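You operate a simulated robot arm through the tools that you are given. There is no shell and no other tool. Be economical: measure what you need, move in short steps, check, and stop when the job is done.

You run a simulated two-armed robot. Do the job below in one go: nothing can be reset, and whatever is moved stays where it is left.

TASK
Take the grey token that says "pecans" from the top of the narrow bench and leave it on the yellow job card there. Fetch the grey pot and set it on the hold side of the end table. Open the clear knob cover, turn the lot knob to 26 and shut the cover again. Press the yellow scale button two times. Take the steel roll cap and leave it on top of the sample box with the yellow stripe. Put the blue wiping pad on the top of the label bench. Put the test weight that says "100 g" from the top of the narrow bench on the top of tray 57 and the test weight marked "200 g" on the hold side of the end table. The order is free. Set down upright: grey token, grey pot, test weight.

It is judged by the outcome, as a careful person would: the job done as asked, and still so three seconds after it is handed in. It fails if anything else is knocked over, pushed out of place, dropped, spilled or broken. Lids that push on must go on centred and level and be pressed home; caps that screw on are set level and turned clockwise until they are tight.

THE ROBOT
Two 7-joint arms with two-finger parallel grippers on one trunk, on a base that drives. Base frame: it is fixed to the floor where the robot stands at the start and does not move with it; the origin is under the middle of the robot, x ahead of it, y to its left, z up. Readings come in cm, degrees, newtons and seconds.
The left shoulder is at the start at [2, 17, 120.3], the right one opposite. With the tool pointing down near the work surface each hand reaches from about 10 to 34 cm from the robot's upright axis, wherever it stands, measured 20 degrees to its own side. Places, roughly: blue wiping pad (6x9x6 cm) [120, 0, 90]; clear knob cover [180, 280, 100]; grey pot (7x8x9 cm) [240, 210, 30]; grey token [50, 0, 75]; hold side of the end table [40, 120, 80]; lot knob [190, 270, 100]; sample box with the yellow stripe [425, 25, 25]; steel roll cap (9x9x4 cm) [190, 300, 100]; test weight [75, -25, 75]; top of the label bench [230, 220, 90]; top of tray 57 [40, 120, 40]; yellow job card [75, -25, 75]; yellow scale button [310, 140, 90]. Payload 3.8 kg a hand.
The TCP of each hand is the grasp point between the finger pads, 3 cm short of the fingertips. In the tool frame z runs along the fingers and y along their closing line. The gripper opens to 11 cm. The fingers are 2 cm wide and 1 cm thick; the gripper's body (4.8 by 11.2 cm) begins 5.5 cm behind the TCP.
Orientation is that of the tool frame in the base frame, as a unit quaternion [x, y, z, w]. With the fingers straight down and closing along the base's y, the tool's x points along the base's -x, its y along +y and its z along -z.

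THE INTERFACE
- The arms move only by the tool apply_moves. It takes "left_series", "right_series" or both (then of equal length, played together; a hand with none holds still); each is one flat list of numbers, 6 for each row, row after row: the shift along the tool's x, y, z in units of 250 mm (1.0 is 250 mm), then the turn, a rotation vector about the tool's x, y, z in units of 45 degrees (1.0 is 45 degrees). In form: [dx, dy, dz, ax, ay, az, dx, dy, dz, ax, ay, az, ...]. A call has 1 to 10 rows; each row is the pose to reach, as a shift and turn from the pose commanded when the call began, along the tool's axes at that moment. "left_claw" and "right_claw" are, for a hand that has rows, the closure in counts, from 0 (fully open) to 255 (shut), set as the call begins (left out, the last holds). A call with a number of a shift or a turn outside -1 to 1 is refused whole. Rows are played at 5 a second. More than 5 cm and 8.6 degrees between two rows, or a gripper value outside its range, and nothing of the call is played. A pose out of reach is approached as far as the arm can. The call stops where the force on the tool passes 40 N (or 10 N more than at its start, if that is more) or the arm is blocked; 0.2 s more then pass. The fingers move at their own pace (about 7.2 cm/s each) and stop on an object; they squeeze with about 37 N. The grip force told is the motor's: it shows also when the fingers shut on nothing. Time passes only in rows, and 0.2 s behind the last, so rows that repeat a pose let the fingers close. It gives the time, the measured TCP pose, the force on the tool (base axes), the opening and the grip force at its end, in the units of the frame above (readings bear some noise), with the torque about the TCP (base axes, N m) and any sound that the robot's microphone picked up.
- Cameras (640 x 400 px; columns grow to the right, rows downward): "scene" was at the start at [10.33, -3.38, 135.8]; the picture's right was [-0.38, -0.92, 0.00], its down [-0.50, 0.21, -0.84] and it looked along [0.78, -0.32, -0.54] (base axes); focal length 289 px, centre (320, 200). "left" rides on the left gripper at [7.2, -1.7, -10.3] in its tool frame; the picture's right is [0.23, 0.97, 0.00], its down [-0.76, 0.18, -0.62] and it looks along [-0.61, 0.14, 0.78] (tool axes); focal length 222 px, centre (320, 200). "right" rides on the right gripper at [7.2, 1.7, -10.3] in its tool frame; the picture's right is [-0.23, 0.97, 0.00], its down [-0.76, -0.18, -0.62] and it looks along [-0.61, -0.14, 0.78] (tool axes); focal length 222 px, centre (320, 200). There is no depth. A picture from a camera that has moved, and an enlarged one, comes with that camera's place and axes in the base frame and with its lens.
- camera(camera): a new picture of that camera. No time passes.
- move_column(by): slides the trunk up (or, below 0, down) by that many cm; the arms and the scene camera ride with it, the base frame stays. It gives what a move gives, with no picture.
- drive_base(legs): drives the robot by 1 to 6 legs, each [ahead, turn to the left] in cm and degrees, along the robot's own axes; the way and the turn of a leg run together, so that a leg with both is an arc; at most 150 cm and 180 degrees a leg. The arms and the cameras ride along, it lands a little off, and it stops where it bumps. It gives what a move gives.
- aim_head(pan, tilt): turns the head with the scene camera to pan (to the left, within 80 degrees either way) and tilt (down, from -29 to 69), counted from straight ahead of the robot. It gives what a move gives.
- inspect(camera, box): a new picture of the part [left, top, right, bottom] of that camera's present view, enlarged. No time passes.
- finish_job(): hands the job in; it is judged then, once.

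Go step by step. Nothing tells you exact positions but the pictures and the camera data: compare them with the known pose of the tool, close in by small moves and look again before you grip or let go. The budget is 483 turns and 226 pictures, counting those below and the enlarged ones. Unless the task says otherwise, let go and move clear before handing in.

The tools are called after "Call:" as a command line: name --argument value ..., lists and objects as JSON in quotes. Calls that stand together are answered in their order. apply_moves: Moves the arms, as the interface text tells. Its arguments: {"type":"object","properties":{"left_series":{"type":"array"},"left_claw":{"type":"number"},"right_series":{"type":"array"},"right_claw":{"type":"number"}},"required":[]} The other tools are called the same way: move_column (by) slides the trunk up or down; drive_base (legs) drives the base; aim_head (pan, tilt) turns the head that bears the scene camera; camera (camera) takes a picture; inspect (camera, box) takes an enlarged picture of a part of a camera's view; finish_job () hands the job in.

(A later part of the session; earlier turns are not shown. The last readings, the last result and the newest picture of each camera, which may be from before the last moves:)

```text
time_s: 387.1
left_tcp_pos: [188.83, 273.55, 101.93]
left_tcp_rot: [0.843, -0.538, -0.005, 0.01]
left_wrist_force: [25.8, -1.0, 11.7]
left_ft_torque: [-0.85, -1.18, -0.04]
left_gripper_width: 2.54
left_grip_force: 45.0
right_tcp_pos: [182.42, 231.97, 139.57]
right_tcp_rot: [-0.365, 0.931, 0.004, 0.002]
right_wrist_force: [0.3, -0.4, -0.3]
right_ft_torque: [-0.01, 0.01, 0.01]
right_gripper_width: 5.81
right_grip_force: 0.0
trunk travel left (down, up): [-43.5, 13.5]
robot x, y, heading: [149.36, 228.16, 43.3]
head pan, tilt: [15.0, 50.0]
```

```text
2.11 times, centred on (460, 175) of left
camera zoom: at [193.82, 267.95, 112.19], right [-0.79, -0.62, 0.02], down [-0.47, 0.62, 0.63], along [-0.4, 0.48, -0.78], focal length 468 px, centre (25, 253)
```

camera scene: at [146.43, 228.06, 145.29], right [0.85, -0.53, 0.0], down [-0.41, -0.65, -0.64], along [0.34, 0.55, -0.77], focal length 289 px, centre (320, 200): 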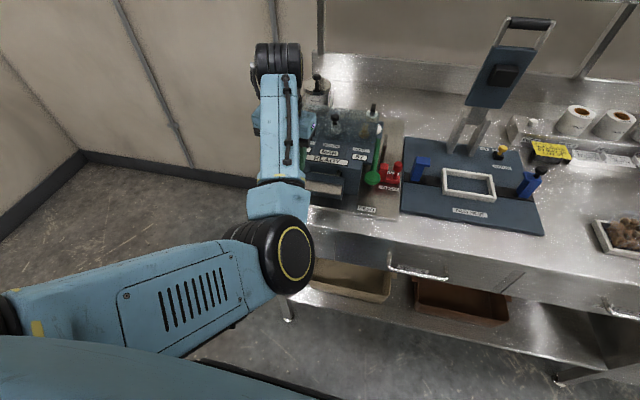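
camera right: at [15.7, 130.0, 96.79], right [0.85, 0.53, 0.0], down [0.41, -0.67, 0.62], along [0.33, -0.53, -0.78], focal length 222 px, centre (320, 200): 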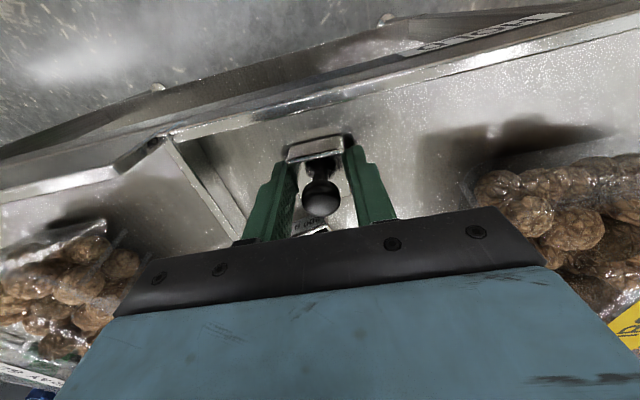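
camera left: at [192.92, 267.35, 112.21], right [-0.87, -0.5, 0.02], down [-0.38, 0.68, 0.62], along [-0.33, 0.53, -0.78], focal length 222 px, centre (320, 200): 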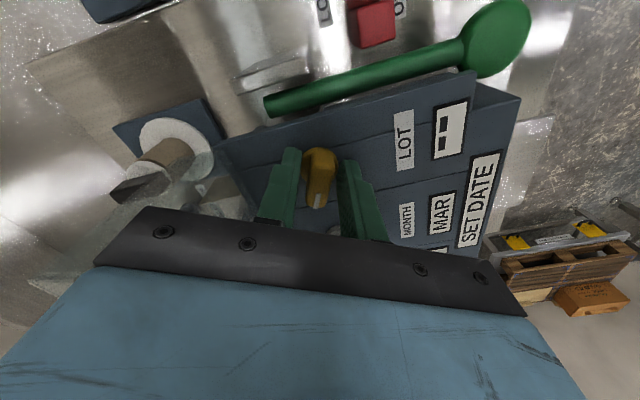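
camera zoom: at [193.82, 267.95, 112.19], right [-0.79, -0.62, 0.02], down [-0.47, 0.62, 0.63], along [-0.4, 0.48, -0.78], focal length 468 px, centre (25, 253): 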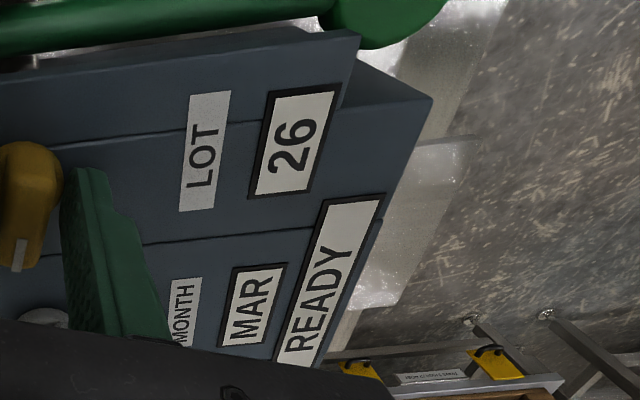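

LOT reads 26, READY. Release the knob and rise straight up.

Call:
apply_moves --left_series '[0, 0, 0, 0, 0, 0, 0, 0, 0, 0, 0, 0, 0, 0, 0, 0, 0, 0]' --left_claw 139

Call:
move_column --by 13

Call:
apply_moves --left_series '[0, 0, 0, 0, 0, 0.17, 0, 0, 0, 0, 0, 0.34, 0, 0, 0, 0, 0, 0.51, 0, 0, 0, 0, 0, 0.68, 0, 0, 0, 0, 0, 0.84, 0, 0, 0, 0, 0, 1.0]'

Call:
apply_moves --left_series '[0, 0.05, 0, 0, 0, 0.15, 0, 0.1, 0, 0, 0, 0.3, 0, 0.16, 0, 0, 0, 0.45, 0, 0.22, 0, 0, 0, 0.6]'

Call:
camera --camera "left"

```text
time_s: 387.9
left_tcp_pos: [188.41, 273.58, 101.71]
left_tcp_rot: [0.843, -0.537, -0.008, 0.012]
left_wrist_force: [0.1, -0.3, -0.5]
left_ft_torque: [0.02, 0.03, 0.0]
left_gripper_width: 5.02
left_grip_force: 0.1
right_tcp_pos: [182.25, 231.96, 139.66]
right_tcp_rot: [-0.368, 0.93, 0.003, 0.003]
right_wrist_force: [-1.3, 0.4, 0.0]
right_ft_torque: [0.02, 0.0, 0.01]
right_gripper_width: 5.83
right_grip_force: 0.1
trunk travel left (down, up): [-43.5, 13.5]
robot x, y, heading: [149.23, 228.06, 43.3]
head pan, tilt: [15.0, 50.0]
```

```text
time_s: 389.5
left_tcp_pos: [188.48, 273.5, 114.73]
left_tcp_rot: [0.843, -0.537, -0.007, 0.013]
left_wrist_force: [-0.5, 0.9, -0.1]
left_ft_torque: [-0.02, -0.02, 0.0]
left_gripper_width: 4.98
left_grip_force: 0.0
right_tcp_pos: [182.07, 231.94, 152.51]
right_tcp_rot: [-0.368, 0.93, 0.002, 0.003]
right_wrist_force: [0.2, 0.7, -0.1]
right_ft_torque: [0.04, 0.02, 0.01]
right_gripper_width: 5.82
right_grip_force: 0.1
trunk travel left (down, up): [-56.5, 0.5]
robot x, y, heading: [149.53, 227.85, 42.9]
head pan, tilt: [15.0, 50.0]
```

```text
time_s: 390.9
left_tcp_pos: [188.49, 273.57, 114.74]
left_tcp_rot: [-0.573, 0.82, 0.002, -0.013]
left_wrist_force: [-0.4, -0.2, -0.2]
left_ft_torque: [0.01, -0.02, -0.01]
left_gripper_width: 5.01
left_grip_force: 0.1
right_tcp_pos: [182.18, 231.93, 152.66]
right_tcp_rot: [-0.367, 0.93, 0.003, 0.004]
right_wrist_force: [-0.1, 0.0, 0.6]
right_ft_torque: [0.02, -0.02, 0.0]
right_gripper_width: 5.85
right_grip_force: 0.0
trunk travel left (down, up): [-56.5, 0.5]
robot x, y, heading: [149.27, 227.83, 42.9]
head pan, tilt: [15.0, 50.0]
```

```text
time_s: 391.9
left_tcp_pos: [186.38, 277.0, 113.88]
left_tcp_rot: [-0.366, 0.931, -0.002, -0.014]
left_wrist_force: [-0.6, -0.1, 0.7]
left_ft_torque: [-0.01, 0.03, 0.01]
left_gripper_width: 5.02
left_grip_force: 0.1
left hand out of reach, approached as far as the arm can: row 1, 2, 3, 4
right_tcp_pos: [182.15, 232.02, 152.66]
right_tcp_rot: [-0.368, 0.93, 0.003, 0.002]
right_wrist_force: [1.2, -0.5, -0.3]
right_ft_torque: [-0.02, 0.02, 0.0]
right_gripper_width: 5.84
right_grip_force: 0.0
trunk travel left (down, up): [-56.5, 0.5]
robot x, y, heading: [149.43, 228.47, 42.7]
head pan, tilt: [15.0, 50.0]
```

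```text
20 pictures are left
camera left: at [182.54, 271.16, 124.48], right [-0.83, 0.56, 0.01], down [0.45, 0.66, 0.6], along [0.33, 0.51, -0.8], focal length 222 px, centre (320, 200)
```

left: 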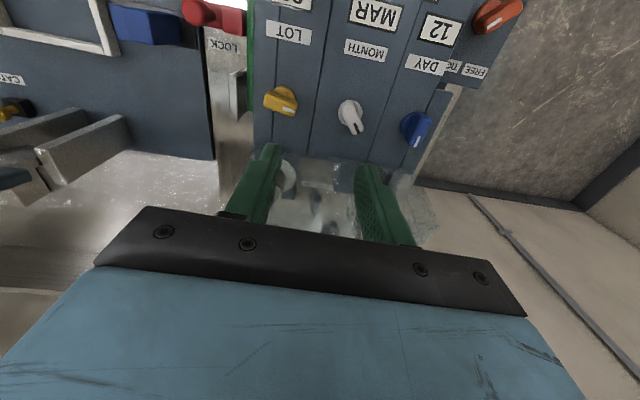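

Call:
inspect --camera "scene" --box '[270, 110, 420, 230]'

```text
3.33 times, centred on (345, 170) of scene
camera zoom: at [154.91, 236.09, 159.78], right [0.85, -0.53, 0.0], down [-0.41, -0.65, -0.64], along [0.34, 0.54, -0.77], focal length 963 px, centre (237, 300)
```

zoom: 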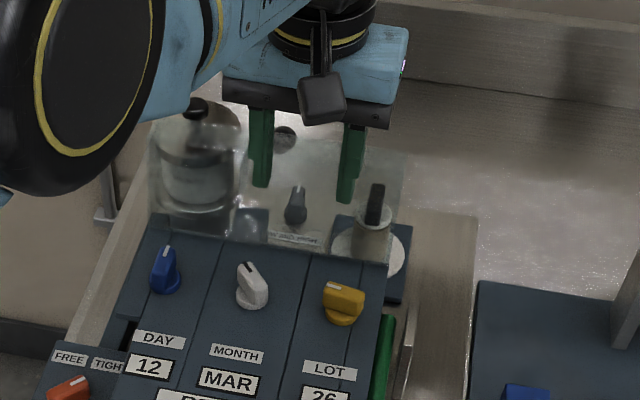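

LOT shows 26 and the cover stands upright behind the knobs. To shut it I'll hook closed fingertips behind its top edge: pitch the hand 45°, drive over it, lower, then pull back.

Call:
apply_moves --left_series '[0, 0, 0, 0, -0.17, 0, 0, 0, 0, 0, -0.34, 0, 0, 0, 0, 0, -0.51, 0, 0, 0, 0, 0, -0.68, 0, 0, 0, 0, 0, -0.84, 0, 0, 0, 0, 0, -1.0, 0]' --left_claw 255

Call:
drive_base --legs '[[7, 0]]'

```text
time_s: 393.3
left_tcp_pos: [195.75, 281.56, 110.16]
left_tcp_rot: [-0.338, 0.865, 0.138, 0.344]
left_wrist_force: [0.3, 0.5, 0.6]
left_ft_torque: [0.0, -0.02, 0.0]
left_gripper_width: 0.0
left_grip_force: 37.1
left hand out of reach, approached as far as the arm can: row 1, 2, 3, 4, 5, 6
right_tcp_pos: [182.2, 232.01, 152.71]
right_tcp_rot: [-0.367, 0.93, 0.003, 0.004]
right_wrist_force: [-0.5, 0.1, -0.1]
right_ft_torque: [0.0, 0.0, 0.0]
right_gripper_width: 5.84
right_grip_force: 0.1
trunk travel left (down, up): [-56.5, 0.5]
robot x, y, heading: [149.44, 227.86, 42.8]
head pan, tilt: [15.0, 50.0]
```

```text
time_s: 394.3
left_tcp_pos: [200.74, 286.45, 110.25]
left_tcp_rot: [-0.338, 0.865, 0.138, 0.343]
left_wrist_force: [-0.5, 0.4, -0.5]
left_ft_torque: [0.0, 0.01, 0.01]
left_gripper_width: 0.0
left_grip_force: 37.2
right_tcp_pos: [187.33, 236.79, 152.61]
right_tcp_rot: [-0.367, 0.93, 0.003, 0.003]
right_wrist_force: [-0.1, 0.0, 0.7]
right_ft_torque: [-0.01, 0.02, 0.02]
right_gripper_width: 5.82
right_grip_force: 0.0
trunk travel left (down, up): [-56.5, 0.5]
robot x, y, heading: [154.02, 232.92, 43.0]
head pan, tilt: [15.0, 50.0]
```

Call:
apply_moves --left_series '[0, 0.1, 0, 0, 0, 0, 0, 0.19, 0, 0, 0, 0, 0.025, 0.19, 0.025, 0, 0, 0, 0.052, 0.19, 0.052, 0, 0, 0]'

Call:
camera --camera "left"

```text
time_s: 395.3
left_tcp_pos: [197.8, 290.06, 108.14]
left_tcp_rot: [-0.338, 0.866, 0.138, 0.343]
left_wrist_force: [0.6, -0.8, -0.1]
left_ft_torque: [-0.01, 0.05, 0.01]
left_gripper_width: 0.0
left_grip_force: 37.2
left hand out of reach, approached as far as the arm can: row 1, 2, 3, 4
right_tcp_pos: [187.31, 236.7, 152.59]
right_tcp_rot: [-0.367, 0.93, 0.004, 0.004]
right_wrist_force: [1.5, 0.3, -0.4]
right_ft_torque: [0.0, 0.02, -0.01]
right_gripper_width: 5.83
right_grip_force: 0.1
trunk travel left (down, up): [-56.5, 0.5]
robot x, y, heading: [154.56, 232.63, 42.9]
head pan, tilt: [15.0, 50.0]
```

```text
18 pictures are left
camera left: at [190.06, 280.4, 110.79], right [-0.79, 0.6, -0.15], down [-0.02, 0.21, 0.98], along [0.62, 0.77, -0.15], focal length 222 px, centre (320, 200)
```

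left: 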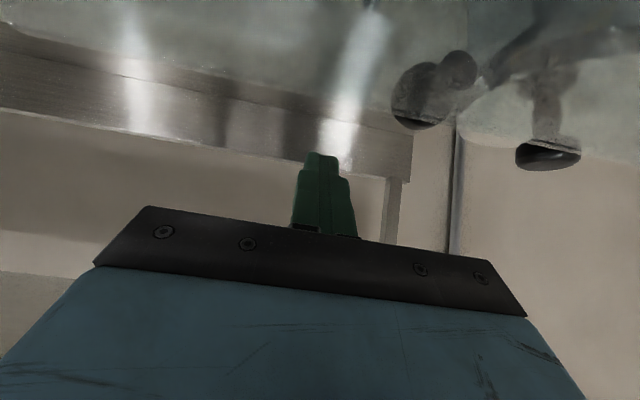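

Fingertips are behind the cover's top edge, next to its handle. Pull back with the base.

Call:
drive_base --legs '[[-10, 0]]'

Call:
drive_base --legs '[[-8, 0]]'

Call:
inspect --camera "scene" --box '[250, 90, 430, 230]'

```text
time_s: 396.5
left_tcp_pos: [190.9, 283.51, 109.41]
left_tcp_rot: [-0.338, 0.861, 0.142, 0.353]
left_wrist_force: [4.2, 6.2, 32.5]
left_ft_torque: [-0.23, 0.02, -0.13]
left_gripper_width: 0.02
left_grip_force: 37.0
right_tcp_pos: [179.74, 229.85, 152.59]
right_tcp_rot: [-0.368, 0.93, 0.003, 0.004]
right_wrist_force: [0.5, 0.5, 0.1]
right_ft_torque: [0.01, 0.04, 0.01]
right_gripper_width: 5.82
right_grip_force: 0.1
trunk travel left (down, up): [-56.5, 0.5]
robot x, y, heading: [147.27, 226.28, 43.1]
head pan, tilt: [15.0, 50.0]
```

```text
time_s: 397.6
left_tcp_pos: [185.17, 278.02, 109.03]
left_tcp_rot: [-0.339, 0.862, 0.142, 0.35]
left_wrist_force: [4.7, -3.2, -4.3]
left_ft_torque: [-0.14, -0.17, -0.07]
left_gripper_width: 0.0
left_grip_force: 36.7
right_tcp_pos: [174.25, 224.49, 152.61]
right_tcp_rot: [-0.368, 0.93, 0.003, 0.002]
right_wrist_force: [-0.5, 0.5, -0.3]
right_ft_torque: [-0.01, 0.0, 0.0]
right_gripper_width: 5.81
right_grip_force: 0.2
trunk travel left (down, up): [-56.5, 0.5]
robot x, y, heading: [141.51, 220.57, 43.3]
head pan, tilt: [15.0, 50.0]
```

```text
2.86 times, centred on (340, 160) of scene
camera zoom: at [146.97, 228.54, 159.77], right [0.85, -0.53, 0.0], down [-0.4, -0.65, -0.64], along [0.34, 0.55, -0.77], focal length 825 px, centre (263, 314)
```

zoom: 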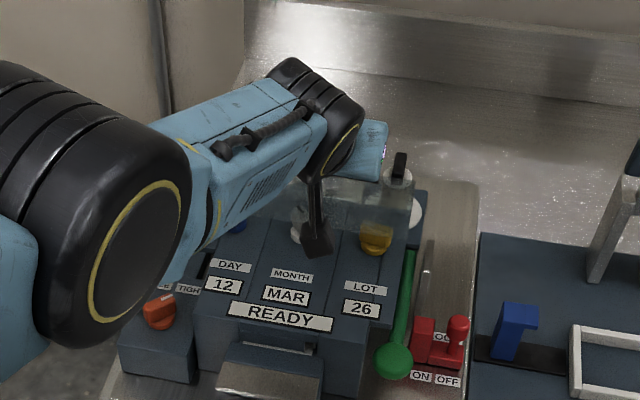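

The cover has come forward and is now leaning under my hand. Lift the hand up and away so it falls shut.

Call:
apply_moves --left_series '[-0.06, 0, -0.06, 0, 0, 0, -0.13, 0, -0.13, 0, 0, 0, -0.2, 0, -0.2, 0, 0, 0]'

Call:
drive_base --legs '[[-10, 0]]'

Call:
inspect --camera "scene" --box '[250, 70, 430, 210]'

```text
time_s: 398.4
left_tcp_pos: [187.05, 279.42, 115.57]
left_tcp_rot: [-0.338, 0.862, 0.14, 0.351]
left_wrist_force: [0.5, 0.6, 1.1]
left_ft_torque: [-0.01, -0.03, 0.0]
left_gripper_width: 0.01
left_grip_force: 36.6
left hand out of reach, approached as far as the arm can: row 1, 2, 3
right_tcp_pos: [174.24, 224.55, 152.59]
right_tcp_rot: [-0.368, 0.93, 0.003, 0.003]
right_wrist_force: [1.1, -1.0, 0.4]
right_ft_torque: [0.0, 0.03, -0.01]
right_gripper_width: 5.82
right_grip_force: 0.0
trunk travel left (down, up): [-56.5, 0.5]
robot x, y, heading: [141.39, 220.31, 43.3]
head pan, tilt: [15.0, 50.0]
```

```text
time_s: 399.5
left_tcp_pos: [179.61, 272.61, 115.43]
left_tcp_rot: [-0.338, 0.862, 0.14, 0.35]
left_wrist_force: [-0.2, -0.3, 1.3]
left_ft_torque: [0.01, -0.03, -0.01]
left_gripper_width: 0.01
left_grip_force: 37.1
right_tcp_pos: [166.88, 217.81, 152.48]
right_tcp_rot: [-0.368, 0.93, 0.003, 0.002]
right_wrist_force: [0.7, -0.5, -0.7]
right_ft_torque: [-0.03, 0.0, 0.04]
right_gripper_width: 5.84
right_grip_force: 0.0
trunk travel left (down, up): [-56.5, 0.5]
robot x, y, heading: [133.9, 213.75, 43.2]
head pan, tilt: [15.0, 50.0]
```

```text
2.86 times, centred on (340, 140) of scene
camera zoom: at [139.6, 221.7, 159.78], right [0.85, -0.53, 0.0], down [-0.4, -0.65, -0.64], along [0.34, 0.55, -0.77], focal length 825 px, centre (263, 371)
```

zoom: 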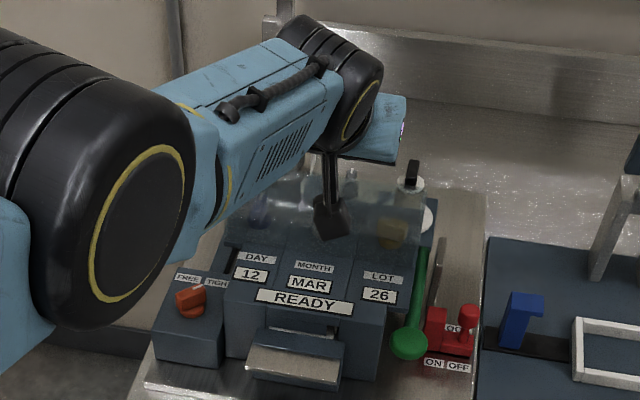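

The cover is shut and LOT reads 26. Next the steel cap on the label roll at about (188, 295.5, knob z≈104). Drive forward and line up the pitched left hand.

Call:
apply_moves --left_series '[0, 0.1, 0, 0, 0, 0, 0, 0.2, 0, 0, 0, 0, 0, 0.3, 0, 0, 0, 0]' --left_claw 130

Call:
drive_base --legs '[[20, 0]]'

Call:
apply_moves --left_series '[0, 0, 0, 0, 0, 0]'

```text
time_s: 400.3
left_tcp_pos: [175.21, 278.66, 115.05]
left_tcp_rot: [-0.339, 0.862, 0.141, 0.35]
left_wrist_force: [-0.5, 0.4, -0.4]
left_ft_torque: [0.01, 0.0, 0.0]
left_gripper_width: 5.39
left_grip_force: 0.0
left hand out of reach, approached as far as the arm can: row 1, 2, 3
right_tcp_pos: [166.79, 217.86, 152.48]
right_tcp_rot: [-0.368, 0.93, 0.003, 0.003]
right_wrist_force: [0.2, 0.4, 0.1]
right_ft_torque: [0.0, -0.01, 0.01]
right_gripper_width: 5.85
right_grip_force: 0.0
trunk travel left (down, up): [-56.5, 0.5]
robot x, y, heading: [133.93, 213.32, 43.1]
head pan, tilt: [15.0, 50.0]
```

```text
time_s: 401.9
left_tcp_pos: [189.67, 292.16, 115.16]
left_tcp_rot: [-0.34, 0.861, 0.142, 0.35]
left_wrist_force: [0.0, -0.2, -0.1]
left_ft_torque: [0.0, 0.0, 0.02]
left_gripper_width: 5.39
left_grip_force: 0.0
right_tcp_pos: [181.29, 231.44, 152.55]
right_tcp_rot: [-0.369, 0.929, 0.003, 0.002]
right_wrist_force: [0.6, 0.1, 0.0]
right_ft_torque: [0.03, -0.01, -0.02]
right_gripper_width: 5.79
right_grip_force: 0.0
trunk travel left (down, up): [-56.5, 0.5]
robot x, y, heading: [149.03, 227.14, 43.0]
head pan, tilt: [15.0, 50.0]
```

```text
time_s: 402.3
left_tcp_pos: [189.59, 292.09, 115.11]
left_tcp_rot: [-0.339, 0.861, 0.141, 0.351]
left_wrist_force: [0.1, -0.1, -0.1]
left_ft_torque: [-0.01, -0.03, 0.02]
left_gripper_width: 5.39
left_grip_force: 0.0
right_tcp_pos: [181.24, 231.31, 152.71]
right_tcp_rot: [-0.369, 0.929, 0.003, 0.004]
right_wrist_force: [-0.3, 0.9, -0.4]
right_ft_torque: [0.01, 0.01, 0.0]
right_gripper_width: 5.84
right_grip_force: 0.1
trunk travel left (down, up): [-56.5, 0.5]
robot x, y, heading: [148.58, 227.31, 43.3]
head pan, tilt: [15.0, 50.0]
```

Call:
apply_moves --left_series '[0.09, 0.05, 0.017, 0, 0, 0, 0.18, 0.1, 0.034, 0, 0, 0, 0.272, 0.144, 0.051, 0, 0, 0]'

Call:
camera --camera "left"

```text
time_s: 403.1
left_tcp_pos: [185.79, 293.3, 108.66]
left_tcp_rot: [-0.339, 0.862, 0.141, 0.35]
left_wrist_force: [-0.7, 0.3, -0.3]
left_ft_torque: [-0.01, 0.01, -0.03]
left_gripper_width: 5.39
left_grip_force: 0.1
left hand out of reach, approached as far as the arm can: row 1, 2, 3
right_tcp_pos: [181.34, 231.48, 152.64]
right_tcp_rot: [-0.369, 0.93, 0.002, 0.003]
right_wrist_force: [0.8, 0.6, -0.1]
right_ft_torque: [-0.05, 0.04, 0.02]
right_gripper_width: 5.8
right_grip_force: 0.0
trunk travel left (down, up): [-56.5, 0.5]
robot x, y, heading: [148.42, 227.18, 43.1]
head pan, tilt: [15.0, 50.0]
```

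```text
15 pictures are left
camera left: at [177.89, 283.73, 111.04], right [-0.78, 0.6, -0.15], down [-0.04, 0.2, 0.98], along [0.62, 0.77, -0.13], focal length 222 px, centre (320, 200)
```

left: 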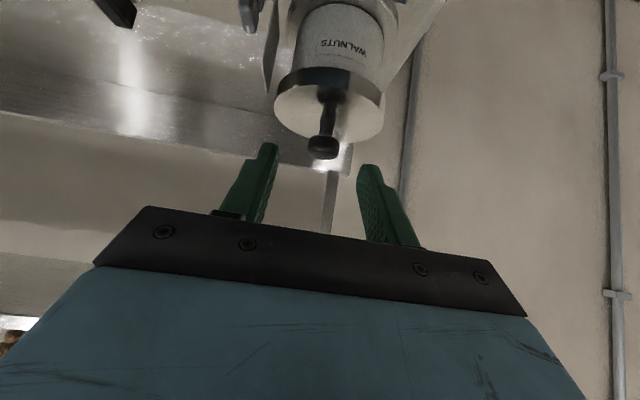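

The cap's knob is exactly on the finger axis, ~5 cm ahead. Advance and grip it.

Call:
apply_moves --left_series '[0, 0, 0.08, 0, 0, 0, 0, 0, 0.165, 0, 0, 0]'

Call:
apply_moves --left_series '[0, 0, 0, 0, 0, 0, 0, 0, 0, 0, 0, 0, 0, 0, 0, 0, 0, 0]' --left_claw 255

Call:
apply_moves --left_series '[-0.03, 0, -0.03, 0, 0, 0, -0.07, 0, -0.07, 0, 0, 0]'

Call:
camera --camera "left"

```text
time_s: 403.7
left_tcp_pos: [185.65, 292.82, 107.73]
left_tcp_rot: [-0.339, 0.862, 0.142, 0.35]
left_wrist_force: [-1.0, 0.4, -0.6]
left_ft_torque: [0.02, -0.01, -0.01]
left_gripper_width: 5.37
left_grip_force: 0.0
left hand out of reach, approached as far as the arm can: row 1, 2
right_tcp_pos: [181.26, 231.32, 152.7]
right_tcp_rot: [-0.37, 0.929, 0.003, 0.002]
right_wrist_force: [0.5, -0.1, 0.4]
right_ft_torque: [0.0, -0.02, 0.03]
right_gripper_width: 5.84
right_grip_force: 0.2
trunk travel left (down, up): [-56.5, 0.5]
robot x, y, heading: [148.45, 227.22, 43.1]
head pan, tilt: [15.0, 50.0]
```

```text
time_s: 404.5
left_tcp_pos: [185.81, 292.82, 107.64]
left_tcp_rot: [-0.339, 0.861, 0.142, 0.35]
left_wrist_force: [-0.6, -0.1, -0.2]
left_ft_torque: [0.01, 0.02, -0.02]
left_gripper_width: 0.0
left_grip_force: 37.1
right_tcp_pos: [181.35, 231.47, 152.61]
right_tcp_rot: [-0.369, 0.929, 0.003, 0.002]
right_wrist_force: [0.7, -0.4, -0.1]
right_ft_torque: [0.01, 0.0, -0.03]
right_gripper_width: 5.83
right_grip_force: 0.1
trunk travel left (down, up): [-56.5, 0.5]
robot x, y, heading: [148.52, 227.2, 42.9]
head pan, tilt: [15.0, 50.0]
```

```text
time_s: 405.1
left_tcp_pos: [186.25, 293.24, 109.83]
left_tcp_rot: [-0.339, 0.862, 0.141, 0.351]
left_wrist_force: [-0.4, 0.4, -0.7]
left_ft_torque: [0.02, -0.04, 0.0]
left_gripper_width: 0.01
left_grip_force: 36.5
left hand out of reach, approached as far as the arm can: row 1, 2
right_tcp_pos: [181.37, 231.33, 152.48]
right_tcp_rot: [-0.369, 0.929, 0.003, 0.003]
right_wrist_force: [0.0, -0.1, 0.5]
right_ft_torque: [0.01, 0.0, -0.01]
right_gripper_width: 5.82
right_grip_force: 0.0
trunk travel left (down, up): [-56.5, 0.5]
robot x, y, heading: [148.48, 227.27, 43.2]
head pan, tilt: [15.0, 50.0]
```

```text
14 pictures are left
camera left: at [178.44, 283.76, 112.14], right [-0.78, 0.6, -0.15], down [-0.04, 0.2, 0.98], along [0.62, 0.77, -0.13], focal length 222 px, centre (320, 200)
```

left: 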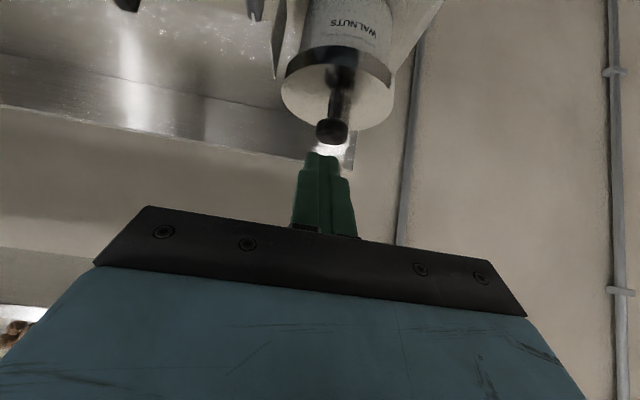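

Missed by reach. Open, retract along the axis, drive 6 cm closer and retry.

Call:
apply_moves --left_series '[0, 0, -0.1, 0, 0, 0, 0, 0, -0.2, 0, 0, 0, 0, 0, -0.3, 0, 0, 0]' --left_claw 130

Call:
drive_base --legs '[[6, 0]]'

Call:
apply_moves --left_series '[0, 0, 0, 0, 0, 0]'

```text
time_s: 405.9
left_tcp_pos: [187.25, 293.89, 113.0]
left_tcp_rot: [-0.339, 0.861, 0.142, 0.35]
left_wrist_force: [0.5, 0.5, -0.2]
left_ft_torque: [-0.01, -0.01, -0.01]
left_gripper_width: 5.4
left_grip_force: 0.1
left hand out of reach, approached as far as the arm can: row 1, 2, 3
right_tcp_pos: [181.3, 231.35, 152.6]
right_tcp_rot: [-0.369, 0.929, 0.003, 0.003]
right_wrist_force: [-0.7, 0.0, 0.1]
right_ft_torque: [0.03, -0.02, -0.01]
right_gripper_width: 5.82
right_grip_force: 0.0
trunk travel left (down, up): [-56.5, 0.5]
robot x, y, heading: [148.26, 227.42, 43.0]
head pan, tilt: [15.0, 50.0]
```

```text
time_s: 406.9
left_tcp_pos: [191.58, 298.14, 113.22]
left_tcp_rot: [-0.338, 0.862, 0.14, 0.35]
left_wrist_force: [0.9, 0.6, 0.1]
left_ft_torque: [0.02, -0.01, 0.0]
left_gripper_width: 5.39
left_grip_force: 0.1
right_tcp_pos: [185.67, 235.44, 152.66]
right_tcp_rot: [-0.37, 0.929, 0.003, 0.002]
right_wrist_force: [0.4, 0.5, -1.1]
right_ft_torque: [-0.01, 0.03, 0.03]
right_gripper_width: 5.8
right_grip_force: 0.0
trunk travel left (down, up): [-56.5, 0.5]
robot x, y, heading: [152.59, 231.13, 43.2]
head pan, tilt: [15.0, 50.0]
```

```text
time_s: 407.3
left_tcp_pos: [191.43, 297.9, 113.09]
left_tcp_rot: [-0.339, 0.861, 0.142, 0.351]
left_wrist_force: [-1.1, 0.7, -1.0]
left_ft_torque: [0.01, -0.01, 0.01]
left_gripper_width: 5.39
left_grip_force: 0.1
right_tcp_pos: [185.46, 235.19, 152.72]
right_tcp_rot: [-0.369, 0.93, 0.004, 0.005]
right_wrist_force: [-1.2, -0.5, 0.0]
right_ft_torque: [0.01, -0.01, -0.01]
right_gripper_width: 5.8
right_grip_force: 0.1
trunk travel left (down, up): [-56.5, 0.5]
robot x, y, heading: [152.92, 231.25, 43.3]
head pan, tilt: [15.0, 50.0]
```

Call:
apply_moves --left_series '[0.11, 0.008, -0.055, 0, 0, 0, 0.22, 0.016, -0.11, 0, 0, 0, 0.343, 0.024, -0.164, 0, 0, 0]'

```text
time_s: 408.1
left_tcp_pos: [189.74, 296.8, 107.1]
left_tcp_rot: [-0.339, 0.862, 0.14, 0.35]
left_wrist_force: [0.4, -0.4, 0.8]
left_ft_torque: [0.0, -0.02, 0.03]
left_gripper_width: 5.38
left_grip_force: 0.1
left hand out of reach, approached as far as the arm can: row 1, 2, 3
right_tcp_pos: [185.65, 235.55, 152.67]
right_tcp_rot: [-0.369, 0.93, 0.003, 0.002]
right_wrist_force: [-0.6, 0.3, 0.3]
right_ft_torque: [-0.04, -0.02, -0.03]
right_gripper_width: 5.85
right_grip_force: 0.1
trunk travel left (down, up): [-56.5, 0.5]
robot x, y, heading: [152.89, 231.13, 43.2]
head pan, tilt: [15.0, 50.0]
```

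Use base and column instead: back 2.2 cm, lower 1.3 cm, then close.

Call:
drive_base --legs '[[-2.2, 0]]'

Call:
move_column --by -1.2

Call:
inspect --camera "left" --box '[200, 60, 440, 230]'

```text
time_s: 408.9
left_tcp_pos: [188.17, 295.32, 107.04]
left_tcp_rot: [-0.34, 0.862, 0.141, 0.348]
left_wrist_force: [1.1, 0.0, -0.2]
left_ft_torque: [0.02, 0.01, -0.01]
left_gripper_width: 5.38
left_grip_force: 0.1
right_tcp_pos: [184.23, 234.23, 152.55]
right_tcp_rot: [-0.369, 0.929, 0.002, 0.002]
right_wrist_force: [1.3, 0.1, -0.9]
right_ft_torque: [0.01, 0.02, -0.03]
right_gripper_width: 5.82
right_grip_force: 0.0
trunk travel left (down, up): [-56.5, 0.5]
robot x, y, heading: [151.12, 229.7, 43.5]
head pan, tilt: [15.0, 50.0]
```

```text
time_s: 409.5
left_tcp_pos: [188.02, 295.17, 105.94]
left_tcp_rot: [-0.339, 0.862, 0.141, 0.35]
left_wrist_force: [0.1, -0.1, 0.3]
left_ft_torque: [0.0, -0.04, 0.01]
left_gripper_width: 5.41
left_grip_force: 0.1
right_tcp_pos: [183.98, 234.01, 151.44]
right_tcp_rot: [-0.369, 0.929, 0.003, 0.002]
right_wrist_force: [-0.4, -0.2, -0.7]
right_ft_torque: [0.0, -0.01, -0.05]
right_gripper_width: 5.84
right_grip_force: 0.0
trunk travel left (down, up): [-55.3, 1.7]
robot x, y, heading: [151.19, 230.0, 43.2]
head pan, tilt: [15.0, 50.0]
```

```text
2.35 times, centred on (320, 145) of left
camera zoom: at [180.23, 285.55, 108.28], right [-0.78, 0.6, -0.15], down [-0.04, 0.2, 0.98], along [0.62, 0.77, -0.13], focal length 523 px, centre (320, 329)
```

zoom: 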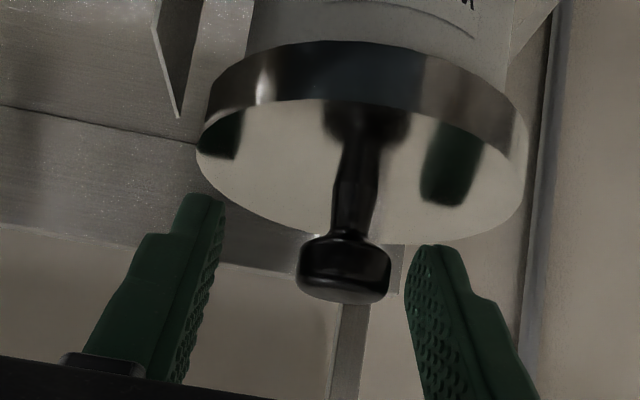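

Knob head is squarely between the pads. Close and lift.

Call:
apply_moves --left_series '[0, 0, 0, 0, 0, 0, 0, 0, 0, 0, 0, 0, 0, 0, 0, 0, 0, 0]' --left_claw 255

Call:
move_column --by 1.6

Call:
apply_moves --left_series '[-0.05, 0, -0.05, 0, 0, 0, -0.11, 0, -0.11, 0, 0, 0]'

```text
time_s: 410.3
left_tcp_pos: [188.06, 295.21, 105.94]
left_tcp_rot: [-0.339, 0.862, 0.141, 0.35]
left_wrist_force: [-1.0, -0.3, -0.3]
left_ft_torque: [-0.03, -0.01, 0.01]
left_gripper_width: 2.23
left_grip_force: 37.1
right_tcp_pos: [184.16, 234.06, 151.39]
right_tcp_rot: [-0.368, 0.93, 0.003, 0.003]
right_wrist_force: [-0.2, -0.2, -0.2]
right_ft_torque: [0.03, 0.03, 0.03]
right_gripper_width: 5.82
right_grip_force: 0.0
trunk travel left (down, up): [-55.3, 1.7]
robot x, y, heading: [151.46, 230.1, 43.0]
head pan, tilt: [15.0, 50.0]
```

```text
time_s: 410.9
left_tcp_pos: [188.03, 295.19, 107.47]
left_tcp_rot: [-0.339, 0.862, 0.141, 0.35]
left_wrist_force: [0.5, 0.6, -1.5]
left_ft_torque: [-0.02, 0.02, 0.01]
left_gripper_width: 2.23
left_grip_force: 36.9
right_tcp_pos: [183.99, 233.89, 152.95]
right_tcp_rot: [-0.368, 0.93, 0.003, 0.002]
right_wrist_force: [-0.6, 0.5, 0.0]
right_ft_torque: [0.02, -0.01, 0.02]
right_gripper_width: 5.81
right_grip_force: 0.0
trunk travel left (down, up): [-56.9, 0.1]
robot x, y, heading: [151.36, 230.21, 43.0]
head pan, tilt: [15.0, 50.0]
```

```text
time_s: 411.5
left_tcp_pos: [189.1, 296.17, 110.91]
left_tcp_rot: [-0.34, 0.862, 0.142, 0.349]
left_wrist_force: [-0.1, 0.0, -1.1]
left_ft_torque: [-0.03, -0.02, 0.0]
left_gripper_width: 2.25
left_grip_force: 37.0
left hand out of reach, approached as far as the arm can: row 1, 2
right_tcp_pos: [184.15, 234.01, 153.04]
right_tcp_rot: [-0.369, 0.929, 0.004, 0.002]
right_wrist_force: [-0.1, -0.2, -0.4]
right_ft_torque: [0.0, 0.01, -0.02]
right_gripper_width: 5.83
right_grip_force: 0.0
trunk travel left (down, up): [-56.9, 0.1]
robot x, y, heading: [150.98, 229.81, 43.3]
head pan, tilt: [15.0, 50.0]
```

Cap is lifted off. Back well away, then head along the benches to the scale.

Call:
drive_base --legs '[[-48, 0], [0, -86]]'

Call:
move_column --by -15

Call:
drive_base --legs '[[90, 0], [90, 0], [0, 70]]'

Call:
aim_head --pan 0 --tilt 25

Call:
camera --camera "scene"

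```text
time_s: 418.1
left_tcp_pos: [184.35, 162.95, 111.0]
left_tcp_rot: [0.343, 0.861, -0.136, 0.351]
left_wrist_force: [-0.8, 0.1, -1.5]
left_ft_torque: [0.0, 0.0, -0.02]
left_gripper_width: 2.24
left_grip_force: 37.2
right_tcp_pos: [121.99, 164.07, 153.05]
right_tcp_rot: [0.368, 0.93, 0.0, 0.004]
right_wrist_force: [-0.3, -0.6, 0.3]
right_ft_torque: [0.01, 0.01, 0.01]
right_gripper_width: 5.81
right_grip_force: 0.1
trunk travel left (down, up): [-56.9, 0.1]
robot x, y, heading: [115.66, 196.33, -43.2]
head pan, tilt: [15.0, 50.0]
```

```text
time_s: 419.8
left_tcp_pos: [184.35, 162.93, 95.94]
left_tcp_rot: [0.342, 0.861, -0.136, 0.352]
left_wrist_force: [-0.3, 0.6, -0.1]
left_ft_torque: [0.02, 0.0, 0.03]
left_gripper_width: 2.25
left_grip_force: 36.8
right_tcp_pos: [121.97, 164.03, 137.95]
right_tcp_rot: [0.368, 0.93, 0.0, 0.004]
right_wrist_force: [0.1, 0.2, -0.5]
right_ft_torque: [-0.01, 0.02, 0.0]
right_gripper_width: 5.82
right_grip_force: 0.0
trunk travel left (down, up): [-41.9, 15.1]
robot x, y, heading: [115.51, 196.71, -43.1]
head pan, tilt: [15.0, 50.0]
```

```text
time_s: 431.9
left_tcp_pos: [302.2, 125.14, 95.8]
left_tcp_rot: [-0.205, 0.904, 0.086, 0.366]
left_wrist_force: [-0.4, 0.2, -0.7]
left_ft_torque: [0.01, -0.01, 0.01]
left_gripper_width: 2.27
left_grip_force: 37.0
right_tcp_pos: [278.7, 67.31, 137.92]
right_tcp_rot: [-0.224, 0.974, 0.003, 0.003]
right_wrist_force: [0.6, -0.2, -1.2]
right_ft_torque: [-0.01, 0.02, -0.03]
right_gripper_width: 5.82
right_grip_force: 0.0
trunk travel left (down, up): [-41.9, 15.1]
robot x, y, heading: [246.29, 73.42, 25.7]
head pan, tilt: [15.0, 50.0]
```

```text
time_s: 432.8
left_tcp_pos: [302.26, 125.12, 95.8]
left_tcp_rot: [-0.205, 0.904, 0.087, 0.366]
left_wrist_force: [0.8, -0.8, -1.5]
left_ft_torque: [0.02, 0.01, 0.03]
left_gripper_width: 2.24
left_grip_force: 36.6
right_tcp_pos: [278.79, 67.34, 137.99]
right_tcp_rot: [-0.224, 0.975, 0.002, 0.003]
right_wrist_force: [0.0, -0.7, 0.4]
right_ft_torque: [0.0, -0.06, 0.0]
right_gripper_width: 5.82
right_grip_force: 0.1
trunk travel left (down, up): [-41.9, 15.1]
robot x, y, heading: [245.89, 72.92, 25.6]
head pan, tilt: [0.0, 25.0]
```

```text
12 pictures are left
camera scene: at [256.4, 78.16, 148.93], right [0.44, -0.9, 0.0], down [-0.38, -0.18, -0.91], along [0.82, 0.39, -0.42], focal length 289 px, centre (320, 200)
```

scene: 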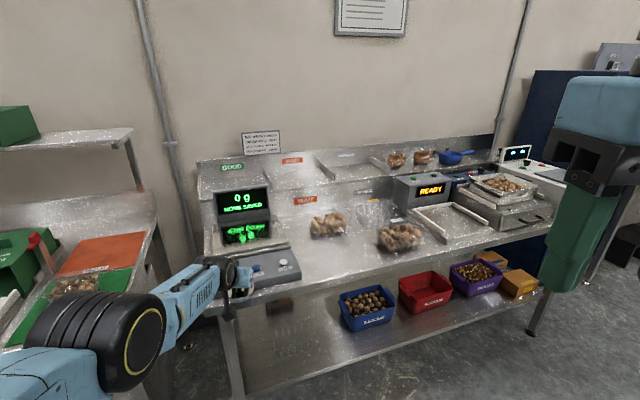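

Call:
inspect --camera "scene" --box '[205, 180, 315, 300]'

```text
3.33 times, centred on (260, 240) of scene
camera zoom: at [256.4, 78.16, 148.93], right [0.44, -0.9, 0.0], down [-0.38, -0.18, -0.91], along [0.82, 0.39, -0.42], focal length 963 px, centre (520, 67)
```

zoom: 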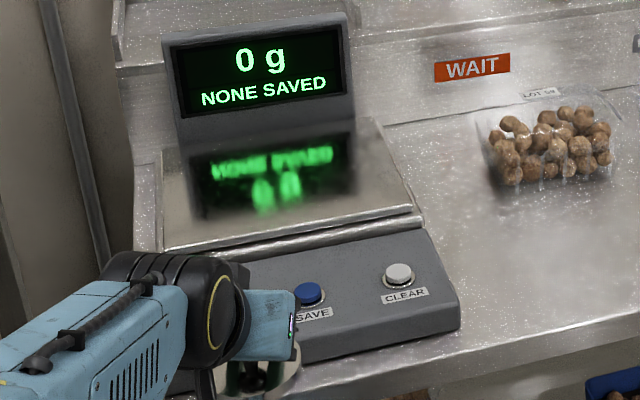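

The yellow button should be left of SAVE, hidden behind my left hand, at about (307, 133). Back off and retract the left hand so that the right hand can press it.

Call:
drive_base --legs '[[-20, 0]]'

Call:
apply_moves --left_series '[0.08, 0, -0.16, 0, 0, 0, 0.16, 0, -0.32, 0, 0, 0, 0.24, 0, -0.48, 0, 0, 0, 0.32, 0, -0.64, 0, 0, 0, 0.4, 0, -0.8, 0, 0, 0]'

```text
time_s: 434.4
left_tcp_pos: [283.66, 116.26, 95.92]
left_tcp_rot: [-0.205, 0.903, 0.087, 0.367]
left_wrist_force: [-0.1, 0.3, -0.5]
left_ft_torque: [-0.03, -0.01, -0.03]
left_gripper_width: 2.21
left_grip_force: 37.0
right_tcp_pos: [260.39, 58.35, 137.85]
right_tcp_rot: [-0.225, 0.974, 0.003, 0.003]
right_wrist_force: [0.3, 0.4, 0.4]
right_ft_torque: [0.03, -0.02, -0.01]
right_gripper_width: 5.82
right_grip_force: 0.0
trunk travel left (down, up): [-41.9, 15.1]
robot x, y, heading: [228.25, 64.38, 25.8]
head pan, tilt: [0.0, 25.0]
```

```text
time_s: 435.6
left_tcp_pos: [283.69, 116.23, 95.84]
left_tcp_rot: [-0.206, 0.904, 0.088, 0.366]
left_wrist_force: [0.2, -1.3, -1.3]
left_ft_torque: [0.01, 0.01, -0.02]
left_gripper_width: 2.26
left_grip_force: 36.8
left hand out of reach, approached as far as the arm can: row 1, 2, 3, 4, 5
right_tcp_pos: [260.44, 58.41, 138.02]
right_tcp_rot: [-0.225, 0.974, 0.002, 0.002]
right_wrist_force: [-0.3, -0.9, 0.1]
right_ft_torque: [0.0, 0.01, 0.03]
right_gripper_width: 5.81
right_grip_force: 0.1
trunk travel left (down, up): [-41.9, 15.1]
robot x, y, heading: [227.62, 64.23, 26.0]
head pan, tilt: [0.0, 25.0]
```

Call:
apply_moves --left_series '[0.15, 0, 0.05, 0, 0, 0, 0.3, 0, 0.1, 0, 0, 0, 0.45, 0, 0.15, 0, 0, 0, 0.6, 0, 0.2, 0, 0, 0]'

```text
time_s: 436.6
left_tcp_pos: [276.89, 113.31, 81.84]
left_tcp_rot: [-0.204, 0.903, 0.086, 0.368]
left_wrist_force: [0.5, 0.2, 0.2]
left_ft_torque: [-0.06, 0.1, -0.02]
left_gripper_width: 2.21
left_grip_force: 36.8
left hand out of reach, approached as far as the arm can: row 1, 2
right_tcp_pos: [260.47, 58.5, 138.04]
right_tcp_rot: [-0.224, 0.975, 0.002, 0.003]
right_wrist_force: [-0.6, 0.6, 0.1]
right_ft_torque: [0.0, -0.03, 0.02]
right_gripper_width: 5.81
right_grip_force: 0.1
trunk travel left (down, up): [-41.9, 15.1]
robot x, y, heading: [227.91, 64.67, 26.0]
head pan, tilt: [0.0, 25.0]
```

Call:
apply_moves --left_series '[0.12, 0, -0.12, 0, 0, 0, 0.24, 0, -0.24, 0, 0, 0, 0.36, 0, -0.36, 0, 0, 0, 0.48, 0, -0.48, 0, 0, 0, 0.6, 0, -0.6, 0, 0, 0]'

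Call:
apply_moves --left_series '[-0.1, 0, -0.1, 0, 0, 0, -0.2, 0, -0.2, 0, 0, 0, -0.3, 0, -0.3, 0, 0, 0, -0.4, 0, -0.4, 0, 0, 0, -0.5, 0, -0.5, 0, 0, 0]'

```text
time_s: 437.8
left_tcp_pos: [269.59, 109.46, 72.76]
left_tcp_rot: [-0.205, 0.904, 0.086, 0.366]
left_wrist_force: [-1.0, -0.2, -0.5]
left_ft_torque: [-0.03, 0.01, -0.02]
left_gripper_width: 2.26
left_grip_force: 37.1
left hand out of reach, approached as far as the arm can: row 1, 2, 3, 4, 5
right_tcp_pos: [260.56, 58.48, 137.97]
right_tcp_rot: [-0.224, 0.975, 0.002, 0.003]
right_wrist_force: [0.4, 1.0, 0.5]
right_ft_torque: [-0.01, -0.04, -0.03]
right_gripper_width: 5.82
right_grip_force: 0.0
trunk travel left (down, up): [-41.9, 15.1]
robot x, y, heading: [227.61, 64.32, 25.8]
head pan, tilt: [0.0, 25.0]
```

```text
time_s: 439.0
left_tcp_pos: [278.67, 113.6, 84.47]
left_tcp_rot: [-0.205, 0.903, 0.087, 0.366]
left_wrist_force: [-0.9, -0.4, -2.0]
left_ft_torque: [0.01, -0.06, 0.04]
left_gripper_width: 2.26
left_grip_force: 37.5
left hand out of reach, approached as far as the arm can: row 1, 2, 3, 4, 5
right_tcp_pos: [260.52, 58.42, 138.0]
right_tcp_rot: [-0.225, 0.974, 0.002, 0.003]
right_wrist_force: [-0.4, -1.1, -0.3]
right_ft_torque: [0.04, 0.01, 0.02]
right_gripper_width: 5.83
right_grip_force: 0.1
trunk travel left (down, up): [-41.9, 15.1]
robot x, y, heading: [228.01, 64.03, 25.9]
head pan, tilt: [0.0, 25.0]
```

The arm can't tuck further in this configuration, so I'll deliver the cap first. Look toward the sample box.

Call:
aim_head --pan -37 --tilt 25

Call:
camera --camera "scene"

```text
time_s: 440.1
left_tcp_pos: [278.65, 113.61, 84.51]
left_tcp_rot: [-0.205, 0.904, 0.086, 0.366]
left_wrist_force: [0.2, 0.0, -0.3]
left_ft_torque: [0.0, 0.02, -0.01]
left_gripper_width: 2.25
left_grip_force: 36.8
right_tcp_pos: [260.5, 58.42, 138.0]
right_tcp_rot: [-0.224, 0.975, 0.003, 0.003]
right_wrist_force: [0.5, 0.0, 0.3]
right_ft_torque: [0.0, -0.03, 0.01]
right_gripper_width: 5.82
right_grip_force: 0.2
trunk travel left (down, up): [-41.9, 15.1]
robot x, y, heading: [227.96, 64.04, 25.7]
head pan, tilt: [-37.0, 25.0]
```

```text
10 pictures are left
camera scene: at [238.81, 63.5, 148.93], right [-0.19, -0.98, 0.0], down [-0.41, 0.08, -0.91], along [0.89, -0.17, -0.42], focal length 289 px, centre (320, 200)
```

scene: 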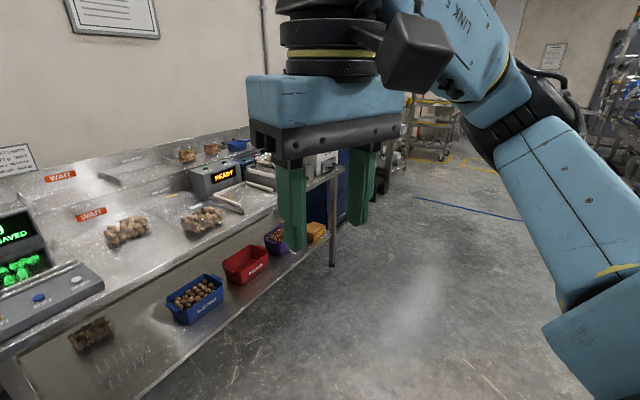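

Call:
inspect --camera "scene" --box '[160, 200, 350, 330]'

```text
3.08 times, centred on (255, 265) of scene
camera zoom: at [238.81, 63.5, 148.93], right [-0.19, -0.98, 0.0], down [-0.41, 0.08, -0.91], along [0.89, -0.17, -0.42], focal length 889 px, centre (520, 0)
```

zoom: 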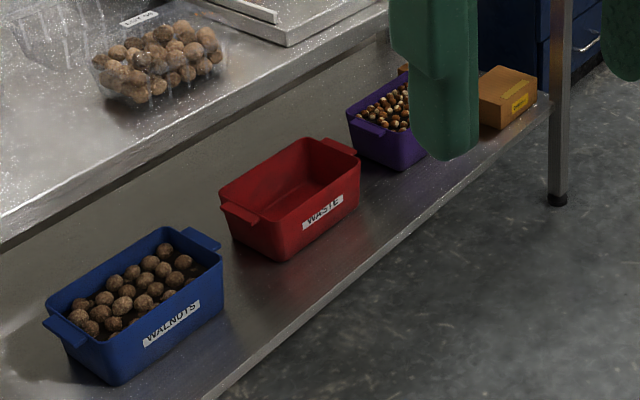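

The cardboard sample box with the yellow stripe is at the right end of the lower shelf, around (424, 30). Drive there.

Call:
drive_base --legs '[[0, -66], [91, 0], [91, 0], [0, 83]]'

Call:
move_column --by -25

Call:
aim_head --pan 5 --tilt 25

Call:
camera --camera "scene"

```text
time_s: 455.6
left_tcp_pos: [400.32, 9.7, 84.6]
left_tcp_rot: [-0.338, 0.863, 0.141, 0.349]
left_wrist_force: [-0.9, 0.2, -0.8]
left_ft_torque: [0.04, 0.03, 0.02]
left_gripper_width: 2.27
left_grip_force: 36.8
right_tcp_pos: [399.23, -48.22, 137.98]
right_tcp_rot: [-0.368, 0.93, 0.003, 0.003]
right_wrist_force: [0.2, 0.3, 0.3]
right_ft_torque: [0.02, 0.01, -0.04]
right_gripper_width: 5.84
right_grip_force: 0.2
trunk travel left (down, up): [-41.9, 15.1]
robot x, y, heading: [366.41, -52.34, 43.3]
head pan, tilt: [-37.0, 25.0]
```

```text
time_s: 458.2
left_tcp_pos: [400.21, 9.83, 59.53]
left_tcp_rot: [-0.339, 0.862, 0.141, 0.349]
left_wrist_force: [0.1, 0.4, -0.5]
left_ft_torque: [0.0, 0.03, -0.03]
left_gripper_width: 2.24
left_grip_force: 36.9
right_tcp_pos: [399.2, -48.33, 113.09]
right_tcp_rot: [-0.367, 0.93, 0.002, 0.002]
right_wrist_force: [0.0, -1.2, 0.6]
right_ft_torque: [0.03, 0.0, 0.01]
right_gripper_width: 5.8
right_grip_force: 0.1
trunk travel left (down, up): [-16.9, 40.1]
robot x, y, heading: [366.17, -52.13, 43.0]
head pan, tilt: [-37.0, 25.0]
```

```text
time_s: 459.3
left_tcp_pos: [400.22, 9.78, 59.43]
left_tcp_rot: [-0.338, 0.862, 0.141, 0.35]
left_wrist_force: [0.4, 0.4, -0.2]
left_ft_torque: [-0.01, 0.02, -0.01]
left_gripper_width: 2.24
left_grip_force: 37.0
right_tcp_pos: [399.22, -48.31, 113.06]
right_tcp_rot: [-0.367, 0.93, 0.003, 0.002]
right_wrist_force: [-0.2, -0.1, -0.2]
right_ft_torque: [0.0, -0.01, 0.02]
right_gripper_width: 5.81
right_grip_force: 0.1
trunk travel left (down, up): [-16.9, 40.1]
robot x, y, heading: [366.21, -51.89, 42.9]
head pan, tilt: [5.0, 25.0]
```

```text
8 pictures are left
camera scene: at [374.06, -43.94, 123.93], right [0.74, -0.67, 0.0], down [-0.28, -0.31, -0.91], along [0.61, 0.67, -0.42], focal length 289 px, centre (320, 200)
```

scene: 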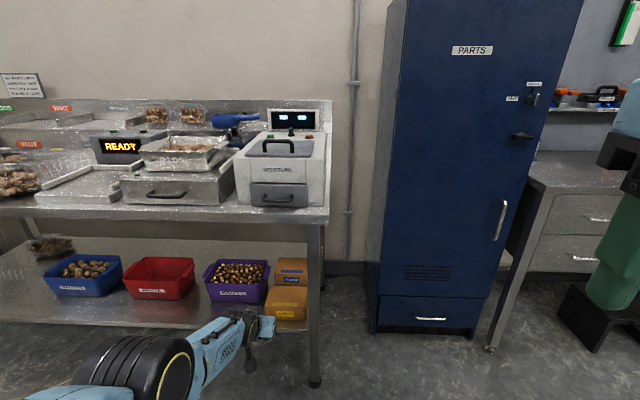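

Front box carries the yellow stripe (the rear one blue), top at about (424, 30.3, z≈39-41). Drive in with the cap above it.

Call:
move_column --by -6

Call:
drive_base --legs '[[28, 0]]'

Call:
camera --camera "left"

```text
time_s: 460.3
left_tcp_pos: [400.36, 9.79, 53.73]
left_tcp_rot: [-0.338, 0.862, 0.141, 0.349]
left_wrist_force: [-0.8, -0.3, -0.8]
left_ft_torque: [-0.03, 0.03, 0.03]
left_gripper_width: 2.27
left_grip_force: 36.9
right_tcp_pos: [399.2, -48.24, 106.93]
right_tcp_rot: [-0.368, 0.93, 0.002, 0.002]
right_wrist_force: [0.1, -0.6, 0.1]
right_ft_torque: [-0.01, 0.04, -0.02]
right_gripper_width: 5.82
right_grip_force: 0.0
trunk travel left (down, up): [-10.9, 46.1]
robot x, y, heading: [366.22, -52.18, 43.0]
head pan, tilt: [5.0, 25.0]
```

```text
time_s: 462.2
left_tcp_pos: [420.66, 28.77, 53.53]
left_tcp_rot: [-0.338, 0.863, 0.14, 0.35]
left_wrist_force: [0.3, 0.0, -0.4]
left_ft_torque: [0.0, 0.02, -0.04]
left_gripper_width: 2.24
left_grip_force: 36.8
right_tcp_pos: [419.55, -29.12, 106.93]
right_tcp_rot: [-0.368, 0.93, 0.003, 0.003]
right_wrist_force: [-0.1, 0.1, -0.5]
right_ft_torque: [-0.04, 0.03, -0.01]
right_gripper_width: 5.83
right_grip_force: 0.2
trunk travel left (down, up): [-10.9, 46.1]
robot x, y, heading: [386.43, -33.06, 43.1]
head pan, tilt: [5.0, 25.0]
```

```text
7 pictures are left
camera left: at [412.72, 19.19, 55.93], right [-0.78, 0.6, -0.15], down [-0.04, 0.2, 0.98], along [0.62, 0.77, -0.14], focal length 222 px, centre (320, 200)
```

left: 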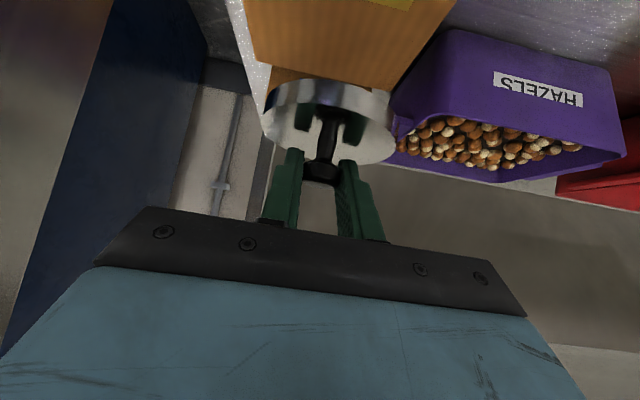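

Call:
inspect --camera "scene" --box '[180, 260, 404, 400]'

```text
2.86 times, centred on (292, 330) of scene
camera zoom: at [394.34, -24.96, 117.93], right [0.74, -0.67, 0.0], down [-0.28, -0.31, -0.91], along [0.61, 0.67, -0.42], focal length 825 px, centre (400, -171)
```

zoom: 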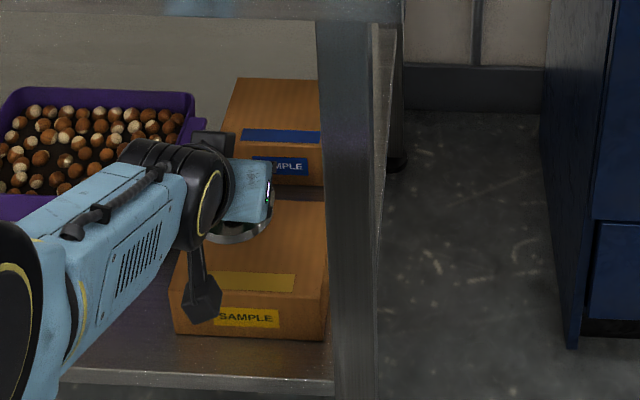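

Now I can tell: the box top (yellow stripe) is centred at (424.4, 31.6), z≈38.3. Drive 3.8 cm more and lower.

Call:
drive_base --legs '[[3.8, 0]]'

Call:
move_column --by -9

```text
time_s: 463.1
left_tcp_pos: [423.47, 31.32, 53.55]
left_tcp_rot: [-0.338, 0.862, 0.141, 0.349]
left_wrist_force: [0.2, -0.3, -1.2]
left_ft_torque: [0.0, 0.03, 0.04]
left_gripper_width: 2.24
left_grip_force: 37.3
right_tcp_pos: [422.38, -26.56, 107.05]
right_tcp_rot: [-0.367, 0.93, 0.003, 0.004]
right_wrist_force: [0.5, 0.3, 0.6]
right_ft_torque: [0.0, -0.02, -0.01]
right_gripper_width: 5.84
right_grip_force: 0.0
trunk travel left (down, up): [-10.9, 46.1]
robot x, y, heading: [389.8, -30.49, 43.0]
head pan, tilt: [5.0, 25.0]
```

```text
time_s: 464.3
left_tcp_pos: [423.28, 31.4, 44.47]
left_tcp_rot: [-0.338, 0.863, 0.141, 0.35]
left_wrist_force: [-0.1, 0.6, -0.7]
left_ft_torque: [0.0, 0.03, -0.03]
left_gripper_width: 2.27
left_grip_force: 37.0
right_tcp_pos: [422.32, -26.69, 97.97]
right_tcp_rot: [-0.368, 0.93, 0.003, 0.002]
right_wrist_force: [-0.1, -0.1, 0.9]
right_ft_torque: [-0.01, -0.01, 0.01]
right_gripper_width: 5.85
right_grip_force: 0.0
trunk travel left (down, up): [-1.9, 55.1]
robot x, y, heading: [389.48, -30.92, 43.0]
head pan, tilt: [5.0, 25.0]
```

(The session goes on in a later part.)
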